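You operate a simulated robot arm through the tools that you are given. There is no shell and no other tool. Be economical: measure what you need, move in short steps, check, and stop when the job is done.

You run a simulated robot arm. Do the job below in one go: nothing can be reset, and whatever is moved stays where it is left.

TASK
Take the small black bobbin and leave it on the green record. Put one of the stone weights from the right shelf under the green table on the top of the wooden table. Push the gel drawer shut. Put the black dated box from the third shelf from the bottom of the short shelving on the gold frame and the red dated box on the purple mat on the dairy shelf. Put the blue bar from the sewing table behind the blue machine on top of the round pad. Put the yellow spool in the black tray on the second shelf from the bottom of the short shelving. Put the purple bobbin on the middle shelf of the dairy bay. Take the silver bobbin and put it on the top of the white table. Take the green tube and leave it on the low top of the yarn table. Switch the bobbin winder lock off. Any order will do. Set down upright: yellow spool. The bobbin winder lock goes to its stop.

Only the result counts: the job must be done as asked and must still hold three seconds after the hand-in. Knocking over, shifting, dropping, spilling or breaking anything else fails it.

THE ROBOT
A 6-joint arm with a fingered hand on a trunk, on a base that drives. Base frame: it is fixed to the floor where the robot stands at the start and does not move with it; the origin is under the middle of the robot, x ahead of it, y to its left, z up; the surface under the hand at the start is at about z = 80. Lengths are in cm, angles in degrees, forces in N, time in s.
With the tool pointing down near the work surface it reaches from about 12 to 56 cm from the robot's upright axis, wherever it stands. Its first joint turns from -166.0 to 166.0 degrees. Places, roughly: black tray (20x15x5 cm) [-400, 270, 80]; blue bar [-400, 375, 75]; bobbin winder lock [-230, 460, 90]; dated box [-375, 250, 125]; gel drawer [-140, 70, 30]; gold frame (15x20x2 cm) [-390, 270, 120]; green record [-150, -150, 100]; green tube [-250, 450, 75]; low top of the yarn table (57x15 cm) [-308, 446, 58]; middle shelf of the dairy bay [-620, 260, 70]; purple bobbin (4x5x4 cm) [-370, 400, 70]; purple mat on the dairy shelf (15x20 cm) [-600, 280, 72]; round pad (7x7x4 cm) [-400, 380, 70]; silver bobbin (4x5x4 cm) [-360, 410, 70]; small black bobbin (4x5x8 cm) [50, 20, 80]; stone weight (6x6x5 cm) [50, -30, 30]; stone weight (7x7x5 cm) [40, -20, 30]; top of the white table [-230, 630, 90]; top of the wooden table [-90, 410, 80]; yellow spool (4x4x5 cm) [-360, 380, 70]. Payload 3.2 kg.
Tool frame: the origin (TCP) lies between the finger pads and is the grasp point; the fingertips stand 2.2 cm ahead of it; z points along the fingers, y is the line along which they close. Largest opening 11.2 cm; the body of the gripper starts 6 cm behind the TCP. The gripper is a hand of 3 fingers: y runs from the thumb to the fingers, the wrist lies at [0, 0, -21.8] in the tool frame, and closing takes about 1.5 s.
Orientation is that of the tool frame in the base frame, as [roll, pitch, yaw] about the fixed x, y, z axes, in that order (R = Rz(yaw) Ry(pitch) Rx(roll)). With the fingers straight down and closing along the base's y, the tool's x points along the base's -x, its y along +y and its z along -z.

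THE INTERFACE
- The arm moves only by the tool nudge_tool. Its argument "targets" is a list of rows, each a list of 6 numbers: the shift along the tool's x, y, z in cm, then the turn, a rotation vector about the tool's x, y, z in degrees. In form: [[x, y, z, ax, ay, az], ...]. A call has 1 to 8 rows; each row shifts and turns the commanded pose from where the row before left it, along the tool's axes as they then stand. "jaw" is the finger opening in cm, from 0 to 11.2, set as the call begins (left out, the last holds). A row lasts 0.2 s, in which the tool goes at most 5 cm and 8.6 degrees; a call with a longer step from one row to the next is refused whole, and so is a gripper value outside its range. Where a pose cannot be reached the arm comes as near as it can. A force on the tool above 40 N (or 10 N above the force at the start of the call, whichever is more), or a blocked arm, ends the call early, and 0.2 s more pass. Each finger travels about 10.8 cm/s and halts on what it meets, pressing with about 29 N; the grip force reading is that of the motor and also rises with nothing between the fingers. The clock runs only during rows and for 0.2 s after the last one: add rows that do not move to give the fingers time. It gives the time, the measured TCP pose, the force on the tool (base axes), the opening and the grip force at its end, in the units of the frame above (readings bear some noise), with the torque about the TCP (base axes, N m) and any sound that the robot's microphone picked up, and new pictures: "pictures" is both (left out), scene, wrist or none.
- Cameras (640 x 400 px; columns grow to the right, rows downward): "scene" is now at [2.31, 15.1, 131.02]; the picture's right is [-0.17, -0.98, 0.00], its down [-0.68, 0.12, -0.72] and it looks along [0.71, -0.13, -0.69] (base axes); focal length 256 px, centre (320, 200). "wrist" rides on the gripper at [6.6, 0.3, -8] in the tool frame; the picture's right is [-0.05, 1.00, 0.00], its down [-0.77, -0.04, -0.64] and it looks along [-0.64, -0.03, 0.77] (tool axes); focal length 275 px, centre (320, 200). There is no depth. A picture from a camera that has moved, and an enlarged one, comes with that camera's place and axes in the base frame and with its lens.
- slide_trunk(by): slides the trunk up (or, below 0, down) by that many cm; the arm and the scene camera ride with it, the base frame stays. It gives what a move gives, with no picture.
- base_move(legs): drives the robot by 1 to 6 legs, each [ahead, turn to the left] in cm and degrees, along the robot's own axes; the way and the turn of a leg run together, so that a leg with both is an arc; at most 150 cm and 180 degrees a leg. The arm and the cameras ride along, it lands a little off, and it stops where it bumps. It gives what a move gives, and a new picture of the scene camera.
- curl_fingers(finger1, finger2, thumb_bend): sets how far each is bent, from 0 (flat) to 1 (curled in); at 0.3 the hand is open as for a grip, at 0.7 the pads meet at the TCP. One left out holds its place. A second passes; each finger stops where it meets its share of the squeeze, and holds until it gets a number again. A gripper value or a shape takes the hand back. It gives what a move gives, with no picture; readings hold the bend of each and the force on the fingers (four entries, about 0 where the hand has none), thumb and palm.
- preshape(shape): the hand has 3 fingers and takes this shape, open, in about a second: jaw (thumb against the fingers, like two jaws); tri (thumb and two fingers); tip (a fingertip pinch); poke (one finger out to press); point (the index stretched); flat (the hand flat); cup (the hand cupped); fist (a fist). The gripper value then closes the fingers along that shape, each until it touches; the sizes above hold for jaw. It gives what a move gives, with no picture.
- aim_head(pan, tilt): turns the head with the scene camera to pan (to the left, within 155 degrees either way) and tilt (down, from -29 to 69), counted from straight ahead of the robot. It gives what a move gives, and a new picture of the scene camera.
- enlarge(camera, box): a new picture of the part [left, top, right, bottom] of that camera's present view, enlarged. It takes no simulated time.
- hand_in(): hands the job in; it is judged then, once.

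Work in short steps. Places have to be worked out from the pictures, the camera data and where the tool is seen: move nearer, look again, correct. Check each grasp and each placing, and mend what went wrong. You have 525 turns and 360 pictures in all, those below and enlarged ones among them. Open the gripper and draw the arm clear of the work before you hand the job in, unless the task says otherwise; then end with one line.

The tools are called after "Request:" by a JSON object that holds its "fn" and its "kwargs". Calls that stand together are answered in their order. nudge_tool: Moves the arm, as the interface text tells. Its arguments: {"type":"object","properties":{"targets":{"type":"array","items":{"type":"array","items":{"type":"number"}}},"jaw":{"type":"number"},"pictures":{"type":"string","enum":["both","scene","wrist","none"]}},"required":["targets"]} The other tools are called the same way: slide_trunk (by) slides the trunk up or down; preshape (shape) gives the hand a shape; curl_fingers (finger1, finger2, thumb_bend) moves the fingers one by one; base_move (legs) drives the base; aim_head (pan, tilt) turns the head that bears the scene camera; enlarge (camera, box) takes an enlarged picture of a part of a camera's view; hand_in () hands the job in.

At the start:

```text
time_s: 0.0
eef_pos: [32.87, -8.76, 106.05]
tcp_rot: [-180.0, 0.0, 180.0]
ft_force: [-0.5, -0.1, 0.2]
wrist_torque: [0.02, 0.02, 0.03]
opening: 11.19
gripper_force: 0.0
shape: jaw
bend: [0.3, 0.3, 0.3]
finger forces: [0.0, 0.0, 0.0, 0.0, 0.0, 0.1]
trunk travel left (down, up): [-34.0, 25.0]
robot x, y, heading: [-0.1, -0.21, 0.2]
head pan, tilt: [-10.0, 43.6]
```

scene: 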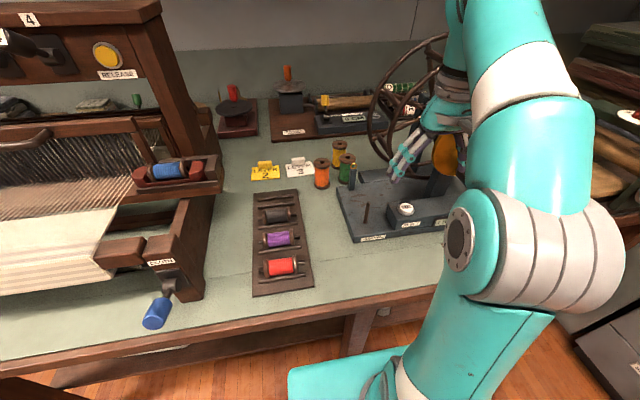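
wrist: 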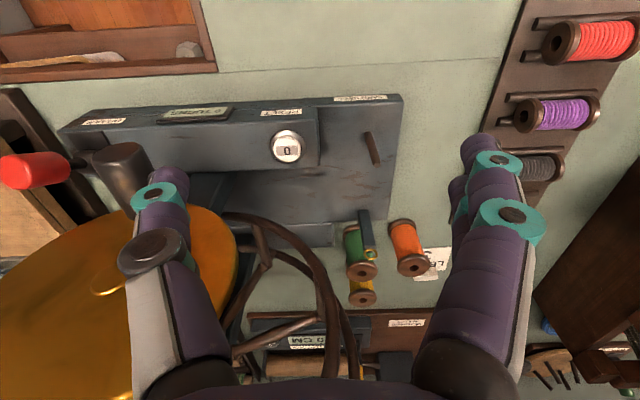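

I'll first take enlarged looks at the bobbin rack and the surroundings.

Request:
{"fn": "enlarge", "kwargs": {"camera": "scene", "box": [220, 140, 380, 300]}}

Request:
{"fn": "aim_head", "kwargs": {"pan": 150, "tilt": 15}}

```text
2.50 times, centred on (300, 220) of scene
camera zoom: at [2.31, 15.1, 131.02], right [-0.17, -0.98, 0.0], down [-0.68, 0.12, -0.72], along [0.71, -0.13, -0.69], focal length 639 px, centre (370, 150)
```

zoom: 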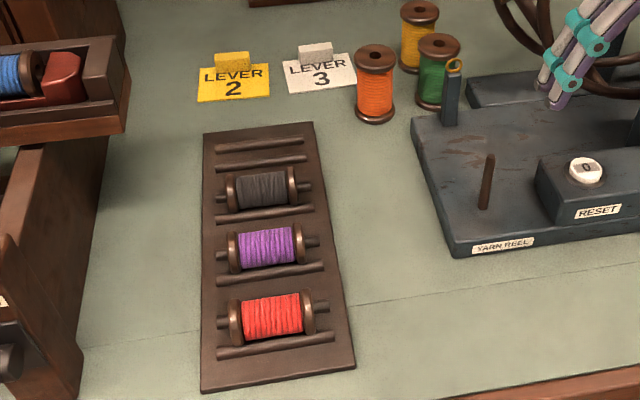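

```text
time_s: 2.5
eef_pos: [33.0, -8.8, 105.94]
tcp_rot: [180.0, -0.1, -180.0]
ft_force: [0.8, 0.3, -0.3]
wrist_torque: [0.01, 0.01, -0.02]
opening: 11.21
gripper_force: 0.0
shape: jaw
bend: [0.3, 0.3, 0.3]
finger forces: [0.1, 0.0, 0.0, 0.1, 0.0, 0.0]
trunk travel left (down, up): [-34.0, 25.0]
robot x, y, heading: [-0.09, -0.15, -0.1]
head pan, tilt: [150.0, 15.0]
camera scene: at [-13.89, 21.2, 135.5], right [0.5, 0.87, 0.0], down [0.22, -0.13, -0.97], along [-0.84, 0.48, -0.26], focal length 256 px, centre (320, 200)
```

scene: 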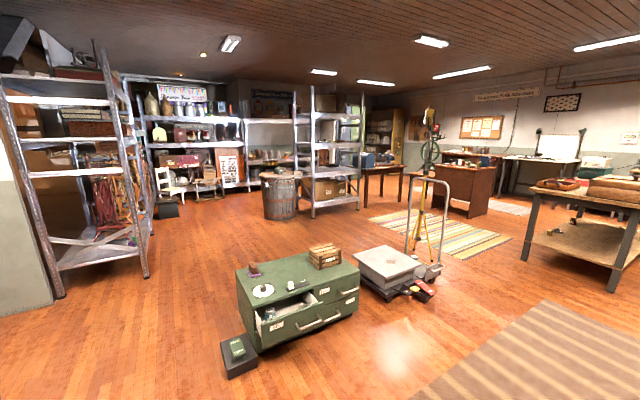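

Big room. Let me look the other way, toward the record at [-150,-150], and straight to the sides.

Request:
{"fn": "aim_head", "kwargs": {"pan": -140, "tilt": 15}}

Request:
{"fn": "aim_head", "kwargs": {"pan": 90, "tilt": 15}}

Request:
{"fn": "aim_head", "kwargs": {"pan": -40, "tilt": 45}}

```text
time_s: 6.4
eef_pos: [32.96, -8.81, 106.08]
tcp_rot: [-180.0, -0.1, 179.9]
ft_force: [0.4, -0.3, 0.0]
wrist_torque: [0.0, 0.0, 0.0]
opening: 11.22
gripper_force: 0.0
shape: jaw
bend: [0.3, 0.3, 0.3]
finger forces: [0.1, 0.0, 0.0, 0.1, 0.0, 0.1]
trunk travel left (down, up): [-34.0, 25.0]
robot x, y, heading: [0.12, 0.11, -0.1]
head pan, tilt: [-140.0, 15.0]
camera scene: at [-12.96, 10.52, 135.5], right [-0.64, 0.77, 0.0], down [0.2, 0.17, -0.97], along [-0.74, -0.62, -0.26], focal length 256 px, centre (320, 200)
```

scene: 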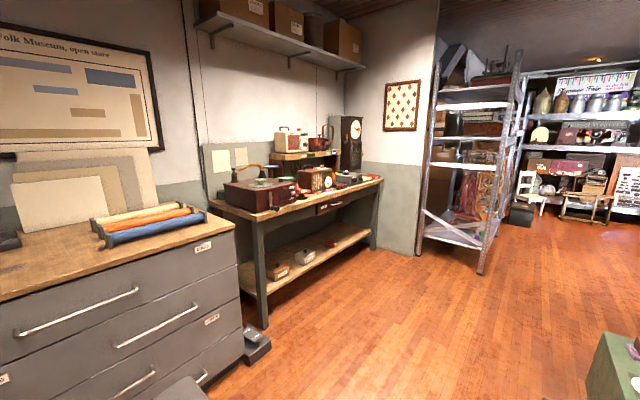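

```text
time_s: 9.7
eef_pos: [33.06, -8.83, 105.88]
tcp_rot: [180.0, 0.1, -180.0]
ft_force: [-1.0, -0.2, -0.1]
wrist_torque: [0.02, -0.03, -0.01]
opening: 11.22
gripper_force: 0.0
shape: jaw
bend: [0.3, 0.3, 0.3]
finger forces: [0.0, 0.0, 0.1, 0.1, 0.0, 0.0]
trunk travel left (down, up): [-34.0, 25.0]
robot x, y, heading: [-0.05, -0.29, 0.2]
head pan, tilt: [90.0, 15.0]
camera scene: at [-5.8, 25.87, 135.5], right [1.0, 0.0, 0.0], down [0.0, -0.26, -0.97], along [0.0, 0.97, -0.26], focal length 256 px, centre (320, 200)
```

scene: 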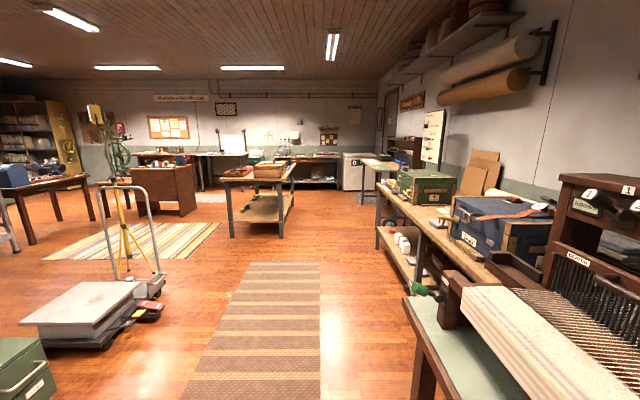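

```text
time_s: 11.8
eef_pos: [32.99, -8.81, 106.14]
tcp_rot: [179.9, 0.0, -180.0]
ft_force: [1.0, 0.2, 0.3]
wrist_torque: [-0.01, 0.02, 0.01]
opening: 11.18
gripper_force: 0.1
shape: jaw
bend: [0.3, 0.3, 0.3]
finger forces: [0.0, 0.1, 0.1, 0.1, 0.0, 0.0]
trunk travel left (down, up): [-34.0, 25.0]
robot x, y, heading: [-0.02, -0.07, 0.1]
head pan, tilt: [-40.0, 45.0]
camera scene: at [0.43, 11.3, 130.82], right [-0.64, -0.77, 0.0], down [-0.54, 0.45, -0.71], along [0.54, -0.45, -0.71], focal length 256 px, centre (320, 200)
```

scene: 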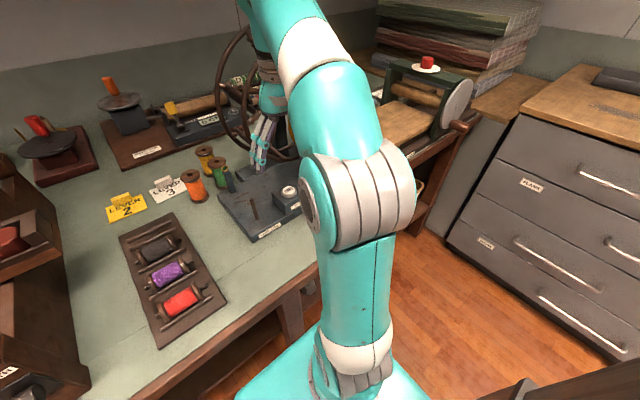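

The black bobbin's axle appears to run along y, centred near (47.7, 17.5, ~83). I'll move over at height, then rotate so the fingers close along x.

Request:
{"fn": "nudge_tool", "kwargs": {"targets": [[-1, 4.4, 0, 0, 0, 0], [-1, 4.4, 0, 0, 0, 0], [-1, 4.4, 0, 0, 0, 0], [-1, 4.4, 0, 0, 0, 0], [-1, 4.4, 0, 0, 0, 0], [-1, 4.3, 0, 0, 0, 0], [0, 0, 0, 0, 0, -8.2], [0, 0, 0, 0, 0, -8.2]], "pictures": "none"}}

Request:
{"fn": "nudge_tool", "kwargs": {"targets": [[0, 0, 0, 0, 0, -8.2], [0, 0, 0, 0, 0, -8.2], [0, 0, 0, 0, 0, -8.2], [0, 0, 0, 0, 0, -8.2], [0, 0, 0, 0, 0, -8.2], [0, 0, 0, 0, 0, -8.2], [0, 0, 0, 0, 0, -8.2], [0, 0, 0, 0, 0, -8.2]], "pictures": "none"}}

Request:
{"fn": "nudge_tool", "kwargs": {"targets": [[0, 0, 0, 0, 0, -8], [0, -4.4, 2, 0, 0, 0], [0, -4.3, 2, 0, 0, 0], [0, 0, 0, 0, 0, 0], [0, 0, 0, 0, 0, 0]], "pictures": "both", "jaw": 7}}

```text
time_s: 13.6
eef_pos: [38.28, 17.3, 104.73]
tcp_rot: [-180.0, 0.0, -163.4]
ft_force: [-0.2, -0.6, 0.0]
wrist_torque: [0.01, -0.01, -0.02]
opening: 11.19
gripper_force: 0.1
shape: jaw
bend: [0.3, 0.3, 0.3]
finger forces: [0.1, 0.1, 0.1, 0.0, 0.0, 0.0]
out of reach, approached as far as the arm can: row 5, 6
trunk travel left (down, up): [-34.0, 25.0]
robot x, y, heading: [0.17, -0.37, -0.0]
head pan, tilt: [-40.0, 45.0]
```

```text
time_s: 15.4
eef_pos: [33.32, 19.88, 97.01]
tcp_rot: [-179.8, 0.1, -98.0]
ft_force: [-0.7, -0.6, 0.3]
wrist_torque: [-0.02, 0.02, -0.01]
opening: 11.18
gripper_force: 0.1
shape: jaw
bend: [0.3, 0.3, 0.3]
finger forces: [0.0, 0.0, 0.0, 0.0, 0.0, 0.1]
out of reach, approached as far as the arm can: row 4, 5, 6, 7, 8
trunk travel left (down, up): [-34.0, 25.0]
robot x, y, heading: [0.37, -0.09, -0.1]
head pan, tilt: [-40.0, 45.0]
```

```text
time_s: 16.6
eef_pos: [38.17, 22.73, 88.77]
tcp_rot: [-179.7, 0.1, -90.2]
ft_force: [-1.0, 0.2, 0.4]
wrist_torque: [-0.03, -0.03, 0.0]
opening: 7.04
gripper_force: 0.2
shape: jaw
bend: [0.71, 0.71, 0.69]
finger forces: [0.0, 0.0, 0.0, 0.0, 0.0, 0.0]
out of reach, approached as far as the arm can: row 1, 2, 3
trunk travel left (down, up): [-34.0, 25.0]
robot x, y, heading: [0.08, -0.12, 0.0]
head pan, tilt: [-40.0, 45.0]
camera scene: at [0.41, 11.3, 130.82], right [-0.64, -0.77, 0.0], down [-0.54, 0.45, -0.71], along [0.54, -0.45, -0.71], focal length 256 px, centre (320, 200)
camera wrist: at [37.69, 16.27, 96.68], right [-1.0, 0.05, 0.0], down [0.04, 0.77, 0.64], along [0.04, 0.63, -0.77], focal length 275 px, centre (320, 200)
```

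scene: 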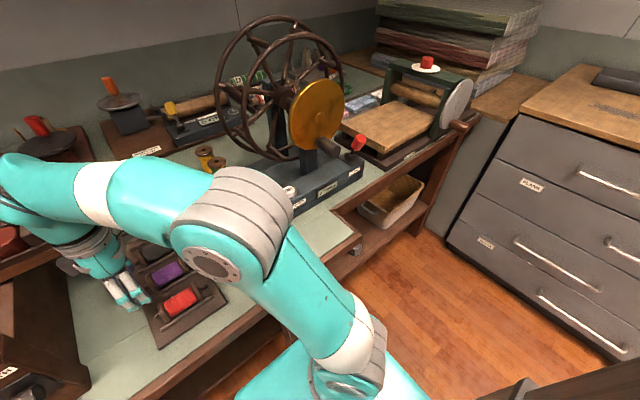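
wrist: 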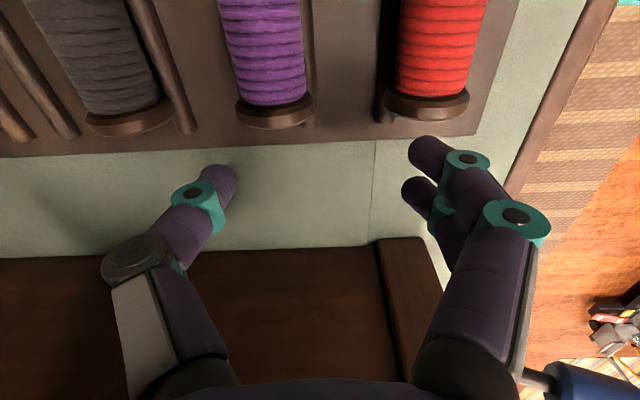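

The reach at height is limited and the pose drifted low but safe. I'll raise the trunk 10 cm, lifting the hand straight up, then move over the black bobbin.

Request:
{"fn": "slide_trunk", "kwargs": {"by": 10}}

Request:
{"fn": "nudge_tool", "kwargs": {"targets": [[0, -4, 0, 0, 0, 0], [2, -4, 0, 0, 0, 0], [3.2, -1.5, 0, 0, 0, 0], [0, 0, 0, 0, 0, 0]]}}

```text
time_s: 17.9
eef_pos: [38.17, 22.83, 98.85]
tcp_rot: [-179.7, 0.1, -90.3]
ft_force: [0.2, -0.1, -1.1]
wrist_torque: [-0.04, -0.01, 0.02]
opening: 7.04
gripper_force: 0.1
shape: jaw
bend: [0.71, 0.71, 0.69]
finger forces: [0.1, 0.0, 0.0, 0.1, 0.0, 0.0]
trunk travel left (down, up): [-44.0, 15.0]
robot x, y, heading: [-0.34, 0.13, 0.1]
head pan, tilt: [-40.0, 45.0]
```

```text
time_s: 18.9
eef_pos: [41.68, 20.92, 94.03]
tcp_rot: [-179.2, -0.2, -90.8]
ft_force: [0.6, -0.1, 0.6]
wrist_torque: [-0.01, -0.02, 0.03]
opening: 7.04
gripper_force: 0.1
shape: jaw
bend: [0.71, 0.71, 0.69]
finger forces: [0.0, 0.1, 0.1, 0.0, 0.1, 0.1]
out of reach, approached as far as the arm can: row 1, 2, 3
trunk travel left (down, up): [-44.0, 15.0]
robot x, y, heading: [-0.19, 0.14, 0.1]
head pan, tilt: [-40.0, 45.0]
camera scene: at [0.42, 11.3, 140.82], right [-0.64, -0.77, 0.0], down [-0.54, 0.45, -0.71], along [0.54, -0.45, -0.71], focal length 256 px, centre (320, 200)
camera wrist: at [41.12, 14.37, 101.95], right [-1.0, 0.06, -0.01], down [0.04, 0.77, 0.63], along [0.05, 0.63, -0.77], focal length 275 px, centre (320, 200)
```

scene: 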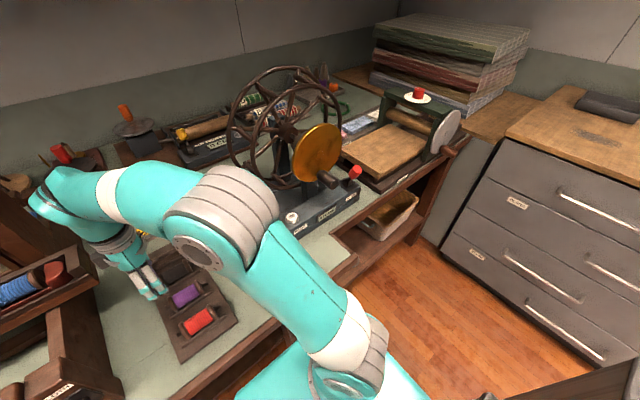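
wrist: 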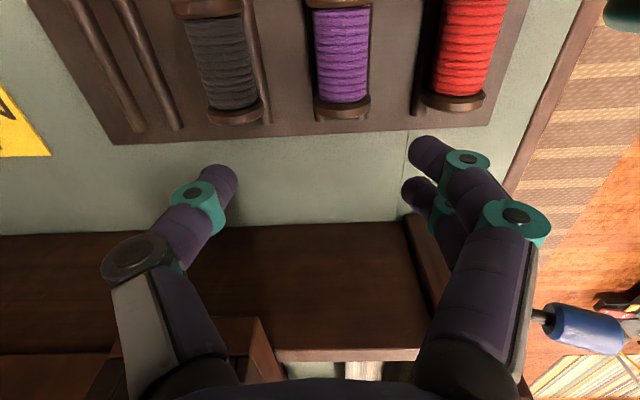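

Reach improves lower relative to the trunk, so I'll raise the trunk fully and go down to the bobbin from there.

Request:
{"fn": "slide_trunk", "kwargs": {"by": 15}}

Request:
{"fn": "nudge_tool", "kwargs": {"targets": [[0, 0, 2, 0, 0, 0], [0, 0, 2, 0, 0, 0], [1, -2, 2, 0, 0, 0], [1, -2, 2, 0, 0, 0], [1, -2, 1, 0, 0, 0]]}}

```text
time_s: 20.7
eef_pos: [41.64, 20.94, 109.13]
tcp_rot: [-179.2, -0.3, -90.7]
ft_force: [0.1, -0.3, 0.6]
wrist_torque: [0.01, 0.01, -0.01]
opening: 7.05
gripper_force: 0.1
shape: jaw
bend: [0.71, 0.71, 0.69]
finger forces: [0.1, 0.0, 0.0, 0.1, 0.0, 0.0]
trunk travel left (down, up): [-59.0, 0.0]
robot x, y, heading: [-0.16, -0.09, -0.3]
head pan, tilt: [-40.0, 45.0]
```

```text
time_s: 21.9
eef_pos: [47.32, 18.49, 99.53]
tcp_rot: [-178.8, -0.5, -91.1]
ft_force: [0.1, 0.6, 0.0]
wrist_torque: [0.03, 0.0, 0.02]
opening: 7.05
gripper_force: 0.1
shape: jaw
bend: [0.71, 0.71, 0.69]
finger forces: [0.0, 0.0, 0.0, 0.0, 0.0, 0.1]
out of reach, approached as far as the arm can: row 5
trunk travel left (down, up): [-59.0, 0.0]
robot x, y, heading: [-0.34, -0.04, -0.2]
head pan, tilt: [-40.0, 45.0]
camera scene: at [0.45, 11.33, 155.82], right [-0.64, -0.77, 0.0], down [-0.54, 0.45, -0.71], along [0.54, -0.45, -0.71], focal length 256 px, centre (320, 200)
camera wrist: at [46.65, 12.07, 107.41], right [-1.0, 0.07, -0.02], down [0.04, 0.78, 0.63], along [0.06, 0.63, -0.78], focal length 275 px, centre (320, 200)
```

scene: 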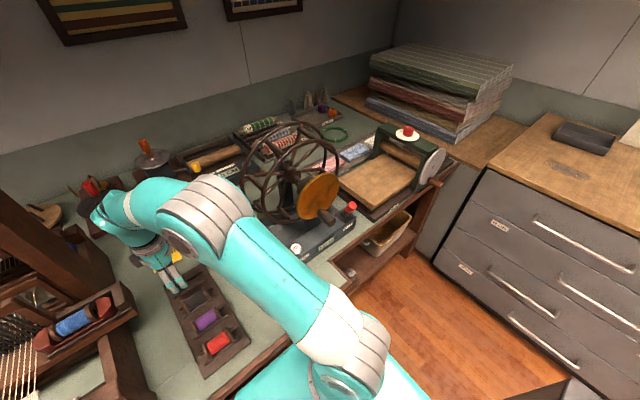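
wrist: 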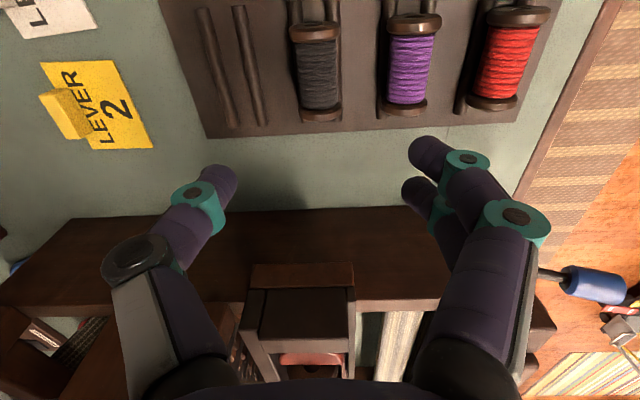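

Bobbin estimated at (47.7, 18.1); TCP at (47.3, 18.5, 99.5). I'll centre and descend to about z=90 and look.

Request:
{"fn": "nudge_tool", "kwargs": {"targets": [[0.4, -0.4, 3, 0, 0, 0], [0, 0, 3, 0, 0, 0], [0, 0, 3, 0, 0, 0], [0, 0, 0, 0, 0, 0]]}}

```text
time_s: 22.9
eef_pos: [47.64, 17.78, 90.68]
tcp_rot: [-179.3, -0.2, -90.7]
ft_force: [-0.5, -0.8, 0.6]
wrist_torque: [0.0, 0.04, -0.04]
opening: 7.04
gripper_force: 0.1
shape: jaw
bend: [0.71, 0.71, 0.69]
finger forces: [0.0, 0.0, 0.0, 0.1, 0.0, 0.0]
trunk travel left (down, up): [-59.0, 0.0]
robot x, y, heading: [0.01, 0.15, 0.1]
head pan, tilt: [-40.0, 45.0]
camera scene: at [0.42, 11.3, 155.82], right [-0.64, -0.77, 0.0], down [-0.54, 0.45, -0.71], along [0.54, -0.45, -0.71], focal length 256 px, centre (320, 200)
camera wrist: at [47.15, 11.26, 98.54], right [-1.0, 0.06, -0.01], down [0.04, 0.77, 0.63], along [0.05, 0.63, -0.77], focal length 275 px, centre (320, 200)
```

scene: 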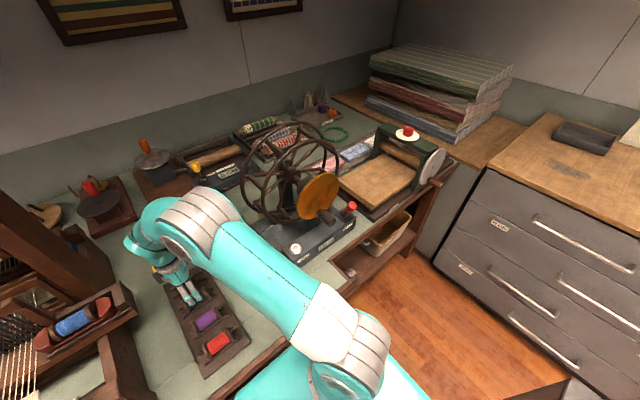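
wrist: 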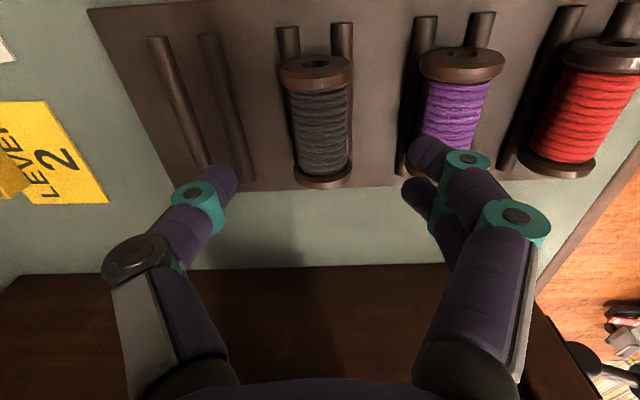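

Bobbin is centred between the fingers (centre ≈ (47.8, 17.4), lying on two rods). Descend 5.5 cm and close.

Request:
{"fn": "nudge_tool", "kwargs": {"targets": [[0.4, 0, 2, 0, 0, 0], [0, 0, 2, 0, 0, 0], [0, 0, 1.3, 0, 0, 0], [0, 0, 0, 0, 0, 0]]}}

```text
time_s: 23.9
eef_pos: [47.63, 17.35, 85.23]
tcp_rot: [-179.2, -0.2, -90.8]
ft_force: [-0.2, -0.5, 0.0]
wrist_torque: [-0.03, 0.02, 0.04]
opening: 7.03
gripper_force: 0.0
shape: jaw
bend: [0.71, 0.71, 0.69]
finger forces: [0.0, 0.0, 0.0, 0.1, 0.0, 0.0]
trunk travel left (down, up): [-59.0, 0.0]
robot x, y, heading: [0.15, -0.21, -0.1]
head pan, tilt: [-40.0, 45.0]
camera scene: at [0.42, 11.31, 155.82], right [-0.64, -0.77, 0.0], down [-0.54, 0.45, -0.71], along [0.54, -0.45, -0.71], focal length 256 px, centre (320, 200)
camera wrist: at [47.09, 10.89, 93.22], right [-1.0, 0.06, -0.01], down [0.04, 0.77, 0.63], along [0.05, 0.63, -0.77], focal length 275 px, centre (320, 200)
```

scene: 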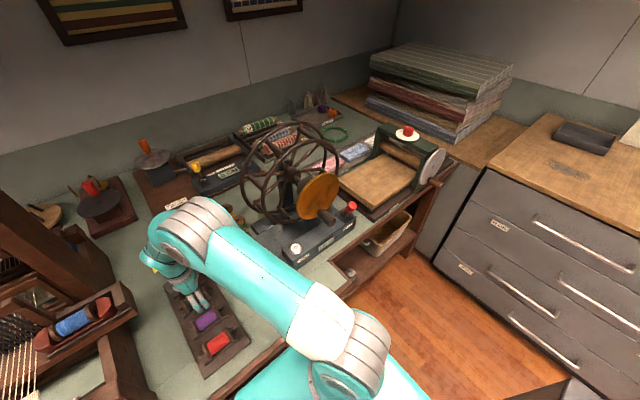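
wrist: 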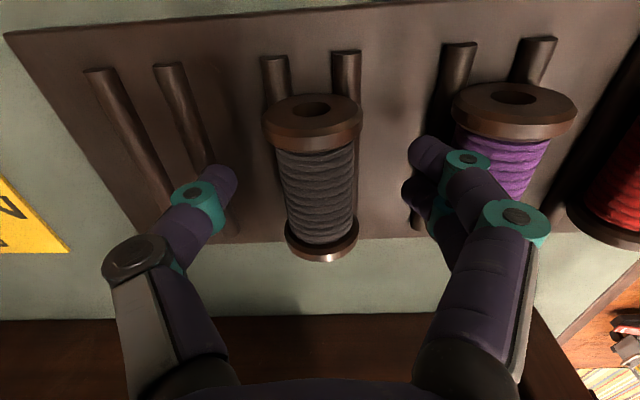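

Centred well. Close the fingers.

Request:
{"fn": "nudge_tool", "kwargs": {"targets": [[0, 0, 0.3, 0, 0, 0], [0, 0, 0, 0, 0, 0], [0, 0, 0, 0, 0, 0], [0, 0, 0, 0, 0, 0], [0, 0, 0, 0, 0, 0], [0, 0, 0, 0, 0, 0]], "jaw": 0, "pictures": "wrist"}}

```text
time_s: 25.3
eef_pos: [47.77, 17.43, 85.04]
tcp_rot: [-179.0, -0.2, -90.7]
ft_force: [1.0, 0.6, 15.3]
wrist_torque: [0.02, -0.06, 0.08]
opening: 2.17
gripper_force: 29.1
shape: jaw
bend: [0.73, 0.73, 0.71]
finger forces: [11.6, 11.7, 0.0, 0.0, 28.6, 0.1]
trunk travel left (down, up): [-59.0, 0.0]
robot x, y, heading: [-0.27, -0.18, -0.0]
head pan, tilt: [-40.0, 45.0]
camera wrist: at [47.06, 10.92, 93.04], right [-1.0, 0.06, -0.02], down [0.04, 0.77, 0.63], along [0.05, 0.63, -0.77], focal length 275 px, centre (320, 200)
```

wrist: 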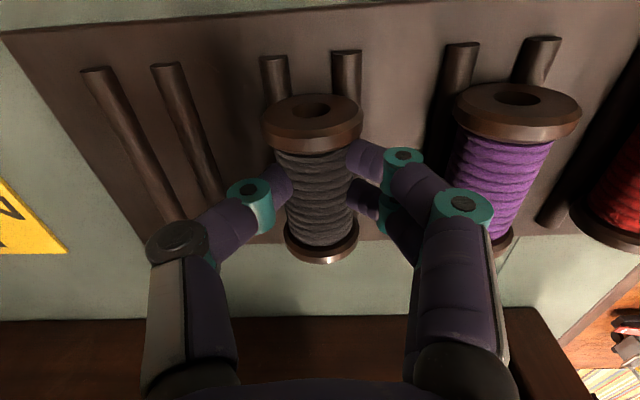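

Gripped (both sides loaded). Lift straight up.

Request:
{"fn": "nudge_tool", "kwargs": {"targets": [[0, 0, -2, 0, 0, 0], [0, 0, -3, 0, 0, 0], [0, 0, -3, 0, 0, 0], [0, 0, -3, 0, 0, 0], [0, 0, 0, 0, 0, 0]], "pictures": "wrist"}}

```text
time_s: 26.5
eef_pos: [47.66, 17.45, 96.03]
tcp_rot: [-179.1, -0.2, -90.8]
ft_force: [1.4, -0.6, -0.7]
wrist_torque: [0.0, -0.02, 0.01]
opening: 1.92
gripper_force: 29.1
shape: jaw
bend: [0.73, 0.73, 0.7]
finger forces: [11.8, 12.3, 0.1, 0.1, 22.5, 0.0]
trunk travel left (down, up): [-59.0, 0.0]
robot x, y, heading: [0.02, 0.2, 0.0]
head pan, tilt: [-40.0, 45.0]
camera wrist: at [47.04, 10.93, 103.84], right [-1.0, 0.06, -0.01], down [0.04, 0.77, 0.63], along [0.05, 0.63, -0.77], focal length 275 px, centre (320, 200)
```

wrist: 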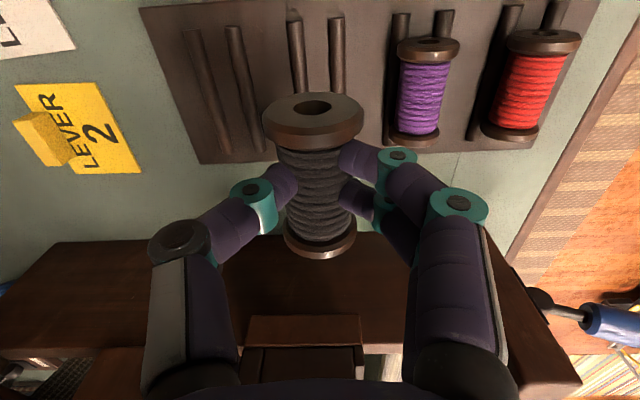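

Bobbin is secure. Retract the hand toward the robot, then back away from the table.

Request:
{"fn": "nudge_tool", "kwargs": {"targets": [[0, 4, -1, 0, 0, 0], [0, 4, -1, 0, 0, 0], [0, 4, -1, 0, 0, 0], [0, 4, 0, 0, 0, 0], [0, 0, 0, 0, 0, 0]], "pictures": "none"}}

Request:
{"fn": "base_move", "kwargs": {"legs": [[-45, 0]]}}

```text
time_s: 27.7
eef_pos: [31.67, 17.73, 98.83]
tcp_rot: [-179.3, -0.2, -90.9]
ft_force: [-1.0, 0.5, -0.7]
wrist_torque: [0.0, -0.04, 0.0]
opening: 1.95
gripper_force: 28.6
shape: jaw
bend: [0.73, 0.73, 0.7]
finger forces: [11.8, 12.1, 0.0, 0.0, 22.6, 0.1]
trunk travel left (down, up): [-59.0, 0.0]
robot x, y, heading: [-0.02, 0.07, -0.1]
head pan, tilt: [-40.0, 45.0]
```

```text
time_s: 30.4
eef_pos: [-13.77, 17.75, 98.82]
tcp_rot: [-179.2, -0.3, -91.0]
ft_force: [0.6, -0.1, 0.2]
wrist_torque: [-0.02, -0.02, -0.03]
opening: 1.92
gripper_force: 28.6
shape: jaw
bend: [0.73, 0.73, 0.7]
finger forces: [11.9, 11.9, 0.1, 0.1, 22.6, 0.1]
trunk travel left (down, up): [-59.0, 0.0]
robot x, y, heading: [-45.57, 0.63, -0.3]
head pan, tilt: [-40.0, 45.0]
camera scene: at [-45.17, 11.43, 155.82], right [-0.65, -0.76, 0.0], down [-0.54, 0.46, -0.71], along [0.54, -0.46, -0.71], focal length 256 px, centre (320, 200)
```

scene: 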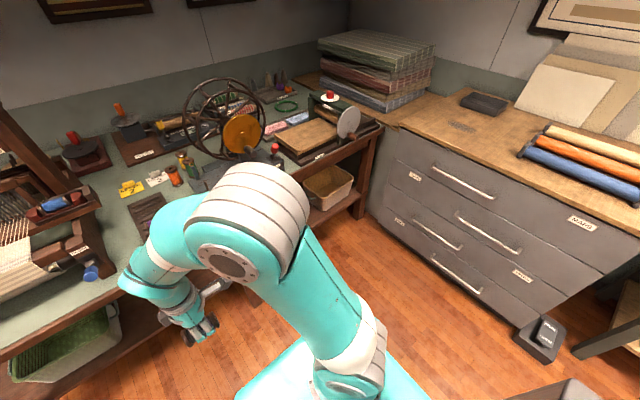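

I'll check the floor to the right before turning.

Request:
{"fn": "aim_head", "kwargs": {"pan": -120, "tilt": 40}}

```text
time_s: 32.0
eef_pos: [-13.79, 17.76, 98.74]
tcp_rot: [-179.1, -0.2, -91.2]
ft_force: [0.2, 0.4, 0.2]
wrist_torque: [0.01, -0.01, 0.01]
opening: 1.96
gripper_force: 29.5
shape: jaw
bend: [0.73, 0.73, 0.7]
finger forces: [11.7, 11.9, 0.1, 0.0, 22.6, 0.1]
trunk travel left (down, up): [-59.0, 0.0]
robot x, y, heading: [-45.58, -0.13, -0.5]
head pan, tilt: [-120.0, 40.0]
camera scene: at [-55.59, 9.35, 156.54], right [-0.86, 0.5, 0.0], down [0.32, 0.56, -0.77], along [-0.39, -0.66, -0.64], focal length 256 px, centre (320, 200)
```

scene: 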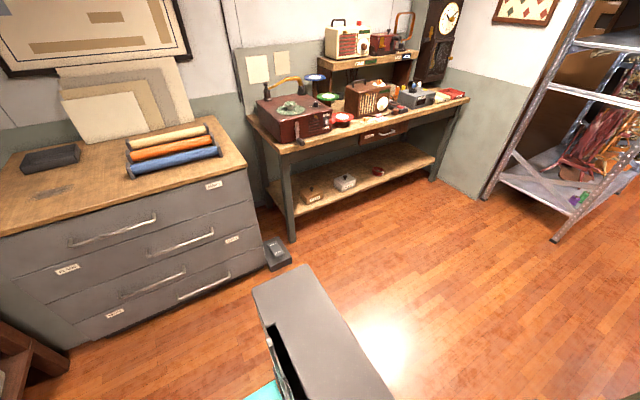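

Request:
{"fn": "enlarge", "kwargs": {"camera": "scene", "box": [230, 50, 390, 150]}}

```text
4.00 times, centred on (310, 100) of scene
camera zoom: at [-55.59, 9.35, 156.54], right [-0.86, 0.5, 0.0], down [0.32, 0.56, -0.77], along [-0.39, -0.66, -0.64], focal length 1023 px, centre (360, 600)
```

zoom: 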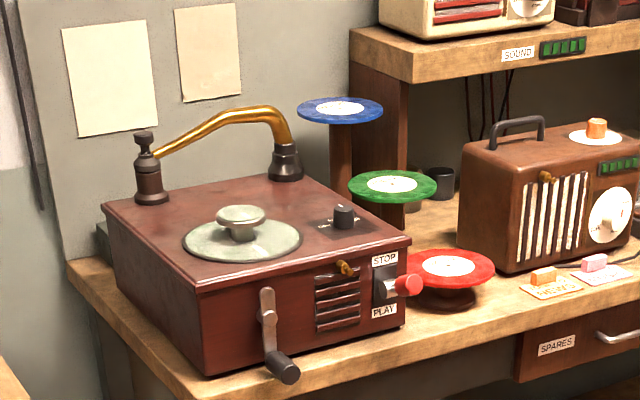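

The green record sits on a pedestal at ≈(-150, -141, 100). Drive to about (-150, -85) and face it.

Request:
{"fn": "base_move", "kwargs": {"legs": [[0, -140.3], [134, 0], [0, 50.8]]}}

Request:
{"fn": "aim_head", "kwargs": {"pan": 0, "tilt": 40}}

```text
time_s: 46.2
eef_pos: [-139.42, -121.99, 98.79]
tcp_rot: [-179.2, -0.7, 166.2]
ft_force: [-14.1, 0.5, 4.2]
wrist_torque: [0.12, -0.43, 0.39]
opening: 0.99
gripper_force: 28.6
shape: jaw
bend: [0.76, 0.76, 0.75]
finger forces: [0.0, 14.0, 0.0, 0.0, 0.0, 0.0]
trunk travel left (down, up): [-59.0, 0.0]
robot x, y, heading: [-148.52, -87.02, -103.9]
head pan, tilt: [-120.0, 40.0]
stopped in leg 3: the force on the tool passed its limit at 61 N (the readings are from after the stop); the commanded pose is now the measured one
camera scene: at [-137.44, -79.39, 156.57], right [0.69, 0.72, 0.0], down [0.47, -0.44, -0.77], along [-0.55, 0.53, -0.64], focal length 256 px, centre (320, 200)
```

scene: 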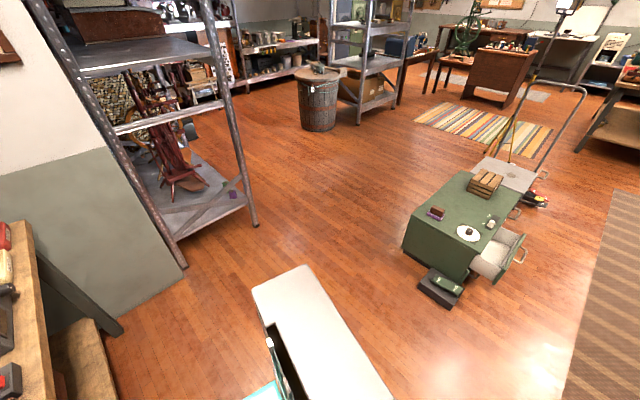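

```text
time_s: 48.2
eef_pos: [-139.33, -122.15, 98.83]
tcp_rot: [-179.1, -0.5, 166.4]
ft_force: [-15.0, -0.3, 3.9]
wrist_torque: [0.11, -0.45, 0.42]
opening: 0.97
gripper_force: 28.8
shape: jaw
bend: [0.76, 0.76, 0.75]
finger forces: [0.0, 15.7, 0.1, 0.0, 0.0, 0.0]
trunk travel left (down, up): [-59.0, 0.0]
robot x, y, heading: [-148.52, -86.88, -103.5]
head pan, tilt: [0.0, 40.0]
camera scene: at [-133.38, -93.48, 156.58], right [-0.97, 0.24, 0.0], down [0.15, 0.62, -0.77], along [-0.18, -0.74, -0.64], focal length 256 px, centre (320, 200)
```

scene: 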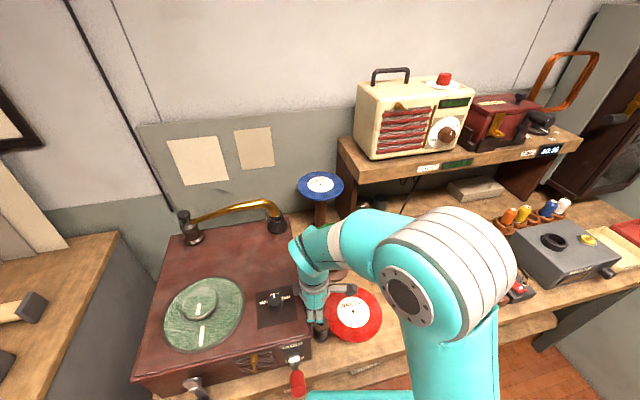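

The swing hit something. Look closely at the hand before moving.

Request:
{"fn": "enlarge", "kwargs": {"camera": "scene", "box": [220, 160, 420, 400]}}

Request:
{"fn": "enlarge", "kwargs": {"camera": "wrist", "box": [0, 0, 640, 400]}}

```text
1.67 times, centred on (320, 280) of scene
camera zoom: at [-133.38, -93.48, 156.58], right [-0.97, 0.24, 0.0], down [0.15, 0.62, -0.77], along [-0.18, -0.74, -0.64], focal length 426 px, centre (320, 67)
```

zoom: 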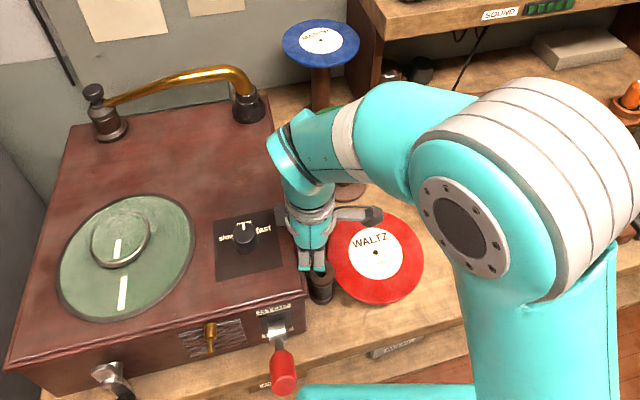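

```text
1.00 times, centred on (320, 200) of wrist (not enlarged: the box is as wide or as high as the picture)
camera zoom: at [-145.66, -119.96, 106.74], right [0.28, 0.96, -0.01], down [0.75, -0.21, 0.63], along [0.6, -0.19, -0.78], focal length 275 px, centre (320, 200)
```

zoom: 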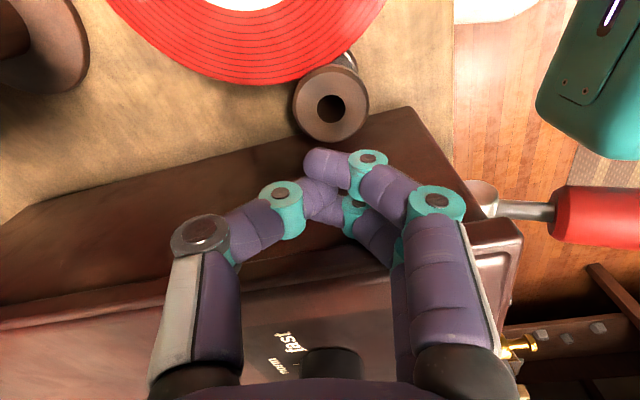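

The bobbin dropped and stands upright on the table between the gramophone and the red-record pedestal. Ease off the gramophone and raise the hand.

Request:
{"fn": "nudge_tool", "kwargs": {"targets": [[0.8, 0, -0.5, 0, 0, 0], [0.2, 0, -3, 0, 0, 0], [0, 0, -4, 0, 0, 0], [0, 0, -4, 0, 0, 0], [0, 0, 0, 0, 0, 0]]}}

```text
time_s: 49.4
eef_pos: [-139.97, -121.41, 110.08]
tcp_rot: [-179.2, -0.7, 166.2]
ft_force: [0.4, 0.9, 0.5]
wrist_torque: [0.0, -0.02, 0.0]
opening: 1.01
gripper_force: 28.3
shape: jaw
bend: [0.76, 0.76, 0.75]
finger forces: [0.0, 0.1, 0.1, 0.0, 0.0, 0.0]
trunk travel left (down, up): [-59.0, 0.0]
robot x, y, heading: [-148.86, -87.07, -103.5]
head pan, tilt: [0.0, 40.0]
camera scene: at [-133.05, -93.51, 156.54], right [-0.97, 0.24, 0.0], down [0.15, 0.62, -0.77], along [-0.18, -0.74, -0.64], focal length 256 px, centre (320, 200)
camera wrist: at [-146.32, -119.46, 118.07], right [0.28, 0.96, -0.01], down [0.75, -0.21, 0.63], along [0.6, -0.19, -0.78], focal length 275 px, centre (320, 200)
```

scene: 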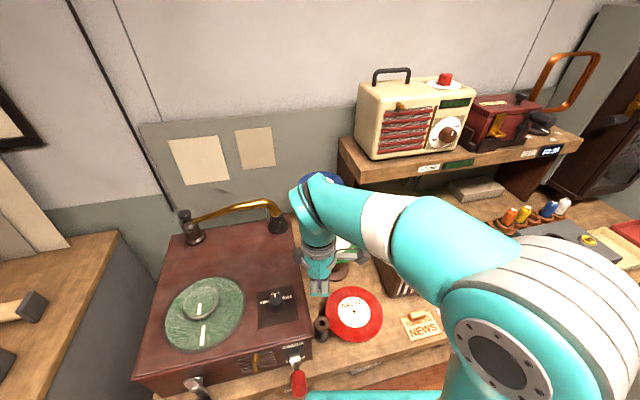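
wrist: 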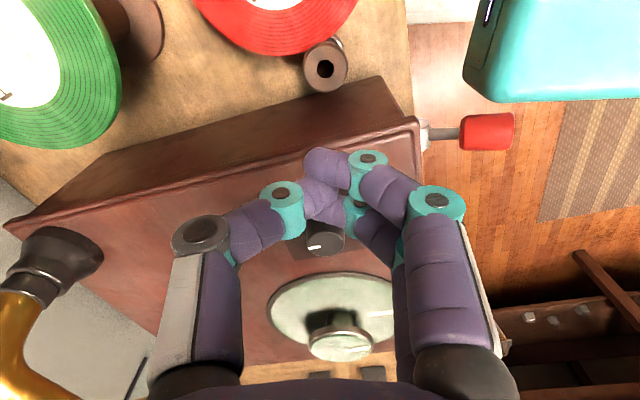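

Request:
{"fn": "enlarge", "kwargs": {"camera": "wrist", "box": [240, 0, 420, 160]}}

Request:
{"fn": "enlarge", "kwargs": {"camera": "scene", "box": [270, 260, 400, 370]}}

```text
2.50 times, centred on (330, 80) of wrist
camera zoom: at [-146.32, -119.46, 118.07], right [0.28, 0.96, -0.01], down [0.75, -0.21, 0.63], along [0.6, -0.19, -0.78], focal length 688 px, centre (295, 500)
```

zoom: 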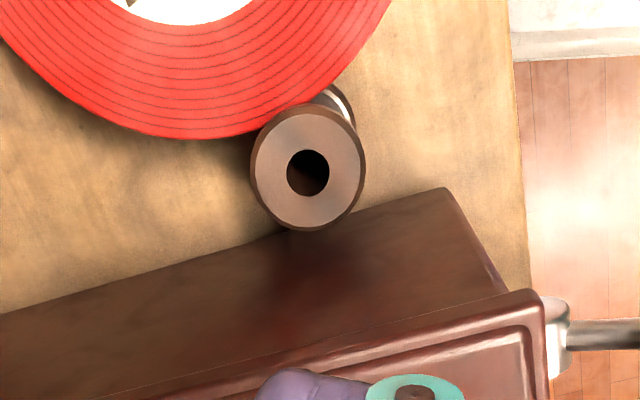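

```text
3.64 times, centred on (335, 315) of scene
camera zoom: at [-133.05, -93.51, 156.54], right [-0.97, 0.24, 0.0], down [0.15, 0.62, -0.77], along [-0.18, -0.74, -0.64], focal length 930 px, centre (266, -218)
```

zoom: 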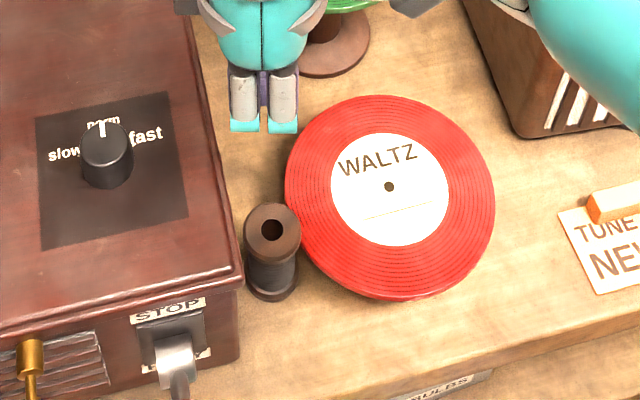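

The bobbin stands upright at ≈(-140, -121.2), top z≈91.5, with gramophone side at x≈-136.4 and disc edge at ≈-142. I'll open to 7, align closing along y, and descend partway to look.

Request:
{"fn": "nudge_tool", "kwargs": {"targets": [[0, 0, 0, 0, 0, -7], [0, 0, 0, 0, 0, -6.8], [0, 0, 3, 0, 0, 0], [0, 0, 3, 0, 0, 0], [0, 0, 2, 0, 0, 0], [0, 0, 0, 0, 0, 0]], "jaw": 7}}

```text
time_s: 50.5
eef_pos: [-137.6, -120.51, 102.9]
tcp_rot: [-178.6, -0.6, -180.0]
ft_force: [-2.2, -0.9, 39.5]
wrist_torque: [1.79, -0.33, 0.11]
opening: 6.85
gripper_force: 0.0
shape: jaw
bend: [0.71, 0.77, 0.69]
finger forces: [0.0, 40.3, 0.0, 0.0, 0.4, 0.0]
out of reach, approached as far as the arm can: row 1, 2
trunk travel left (down, up): [-59.0, 0.0]
robot x, y, heading: [-148.68, -87.45, -103.7]
head pan, tilt: [0.0, 40.0]
stopped in row 5: the force on the tool passed its limit at 53 N (the readings are from after the stop); the commanded pose is now the measured one
camera scene: at [-133.18, -93.27, 156.65], right [-0.97, 0.24, 0.0], down [0.15, 0.62, -0.77], along [-0.18, -0.75, -0.64], focal length 256 px, centre (320, 200)
camera wrist: at [-144.21, -119.82, 110.77], right [0.05, 1.0, -0.02], down [0.78, -0.02, 0.63], along [0.63, -0.05, -0.78], focal length 275 px, centre (320, 200)
```

scene: 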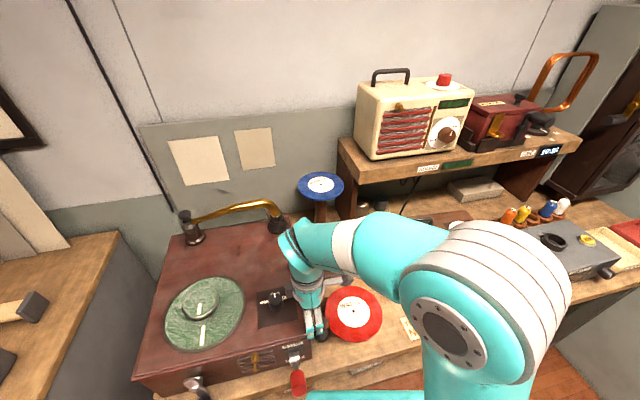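
wrist: 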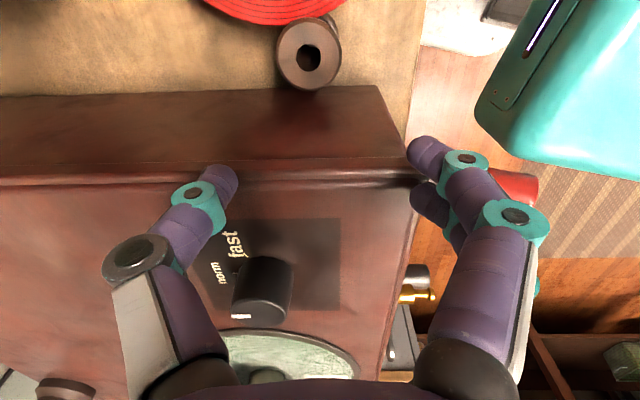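

The fingers pressed on the gramophone top (z≈100). Rise right away.

Request:
{"fn": "nudge_tool", "kwargs": {"targets": [[0, 0, -2, 0, 0, 0], [0, 0, -2, 0, 0, 0], [0, 0, 0, 0, 0, 0]], "pictures": "none"}}

```text
time_s: 51.2
eef_pos: [-137.43, -120.29, 106.68]
tcp_rot: [-179.0, -0.7, -180.0]
ft_force: [0.3, -1.1, -1.0]
wrist_torque: [-0.01, 0.01, 0.02]
opening: 7.0
gripper_force: 0.0
shape: jaw
bend: [0.71, 0.71, 0.69]
finger forces: [0.1, 0.0, 0.1, 0.0, 0.0, 0.0]
trunk travel left (down, up): [-59.0, 0.0]
robot x, y, heading: [-148.77, -86.97, -103.7]
head pan, tilt: [0.0, 40.0]
```

Now shift to the bobbin (x −140.7, y −121.1) at this height and check.

Request:
{"fn": "nudge_tool", "kwargs": {"targets": [[1.6, -0.4, 0, 0, 0, 0], [1.7, -0.4, 0, 0, 0, 0], [0, 0, 0, 0, 0, 0]], "pictures": "wrist"}}

```text
time_s: 52.0
eef_pos: [-138.97, -120.25, 105.77]
tcp_rot: [-178.9, -1.0, 179.7]
ft_force: [-0.2, -0.4, 0.5]
wrist_torque: [-0.03, -0.02, 0.0]
opening: 6.96
gripper_force: 0.1
shape: jaw
bend: [0.71, 0.71, 0.69]
finger forces: [0.0, 0.1, 0.0, 0.1, 0.0, 0.0]
out of reach, approached as far as the arm can: row 1, 2
trunk travel left (down, up): [-59.0, 0.0]
robot x, y, heading: [-148.7, -86.9, -103.7]
head pan, tilt: [0.0, 40.0]
camera wrist: at [-145.49, -119.6, 113.65], right [0.05, 1.0, -0.02], down [0.78, -0.03, 0.62], along [0.62, -0.05, -0.78], focal length 275 px, centre (320, 200)
```

wrist: 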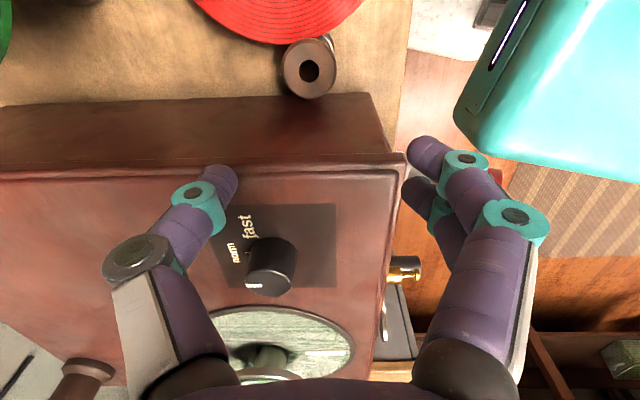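

The wrist yaw seems to be at a limit here. Rotate back ~11° (a slightly diagonal grip) and shift over the bobbin.

Request:
{"fn": "nudge_tool", "kwargs": {"targets": [[0, 0, 0, 0, 0, 6], [0, 0, 0, 0, 0, 5], [1.0, -0.7, 0, 0, 0, 0], [0.9, -0.6, 0, 0, 0, 0], [0, 0, 0, 0, 0, 0]], "pictures": "wrist"}}

```text
time_s: 53.2
eef_pos: [-141.2, -121.06, 105.55]
tcp_rot: [-178.9, -0.6, 169.0]
ft_force: [0.1, 0.4, 0.0]
wrist_torque: [-0.02, 0.01, 0.0]
opening: 6.96
gripper_force: 0.1
shape: jaw
bend: [0.71, 0.71, 0.69]
finger forces: [0.0, 0.0, 0.1, 0.0, 0.0, 0.0]
trunk travel left (down, up): [-59.0, 0.0]
robot x, y, heading: [-148.46, -87.05, -103.6]
head pan, tilt: [0.0, 40.0]
camera wrist: at [-147.61, -119.33, 113.48], right [0.24, 0.97, -0.02], down [0.76, -0.17, 0.63], along [0.61, -0.16, -0.78], focal length 275 px, centre (320, 200)
```

wrist: 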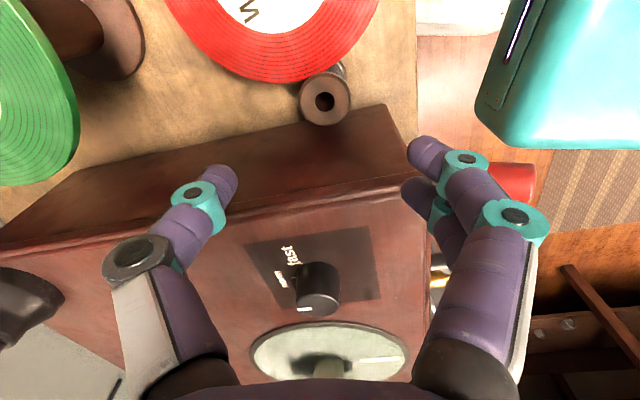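

Position is clean. To keep the hand body off the gramophone's lip, tilt the tool 10° (body leaning over the red record), then descend partway.

Request:
{"fn": "nudge_tool", "kwargs": {"targets": [[-0.4, 0, 0, 0, -5, 0], [0, 0, 0, 0, -5, 0], [0.35, 0, 2, 0, 0, 0], [0.35, 0, 2, 0, 0, 0], [0.35, 0, 2, 0, 0, 0], [0.35, 0, 2, 0, 0, 0], [0, 0, 0, 0, 0, 0]]}}

```text
time_s: 54.2
eef_pos: [-138.57, -120.76, 102.73]
tcp_rot: [-178.1, 9.9, 168.7]
ft_force: [-3.7, 0.6, 37.1]
wrist_torque: [1.53, -0.59, 0.18]
opening: 6.87
gripper_force: 0.0
shape: jaw
bend: [0.71, 0.76, 0.69]
finger forces: [0.0, 36.9, 0.0, 0.1, 0.0, 0.1]
out of reach, approached as far as the arm can: row 2
trunk travel left (down, up): [-59.0, 0.0]
robot x, y, heading: [-148.77, -87.21, -104.1]
head pan, tilt: [0.0, 40.0]
stopped in row 4: the force on the tool passed its limit at 51 N (the readings are from after the stop); the commanded pose is now the measured one
camera scene: at [-133.21, -93.27, 156.64], right [-0.97, 0.24, 0.0], down [0.15, 0.62, -0.77], along [-0.18, -0.75, -0.64], focal length 256 px, centre (320, 200)
camera wrist: at [-146.3, -118.56, 109.41], right [0.25, 0.97, -0.02], down [0.63, -0.14, 0.76], along [0.73, -0.2, -0.65], focal length 275 px, centre (320, 200)
```

scene: 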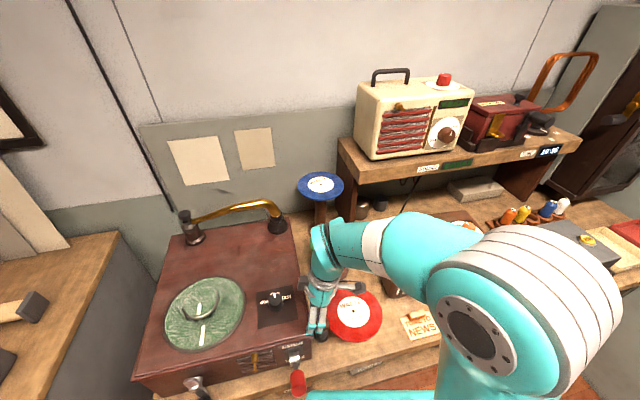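
wrist: 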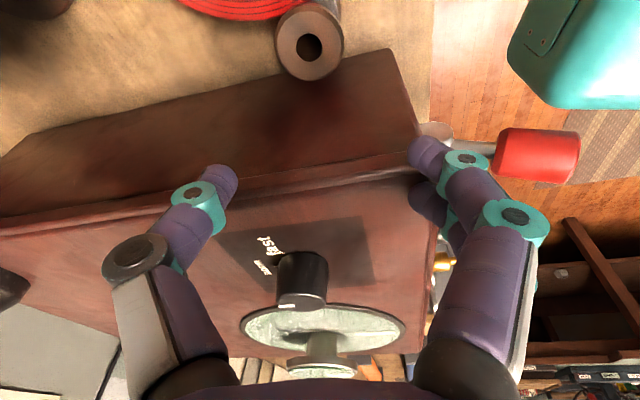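

Rise again; I'll then reposition the base so the arm has a comfortable posture here.

Request:
{"fn": "nudge_tool", "kwargs": {"targets": [[-0.3, 0, -2, 0, 0, 0], [-0.4, 0, -2, 0, 0, 0], [-0.4, 0, -2, 0, 0, 0], [0, 0, 0, 0, 5, 0], [0, 0, 0, 0, 5, 0], [0, 0, 0, 0, 0, 0]], "pictures": "none"}}

```text
time_s: 55.6
eef_pos: [-138.42, -120.6, 108.71]
tcp_rot: [-178.4, -0.4, 168.3]
ft_force: [0.6, 0.7, 0.2]
wrist_torque: [-0.01, -0.01, -0.02]
opening: 6.98
gripper_force: 0.0
shape: jaw
bend: [0.71, 0.71, 0.69]
finger forces: [0.0, 0.0, 0.0, 0.0, 0.1, 0.0]
trunk travel left (down, up): [-59.0, 0.0]
robot x, y, heading: [-148.77, -87.28, -103.5]
head pan, tilt: [0.0, 40.0]
```

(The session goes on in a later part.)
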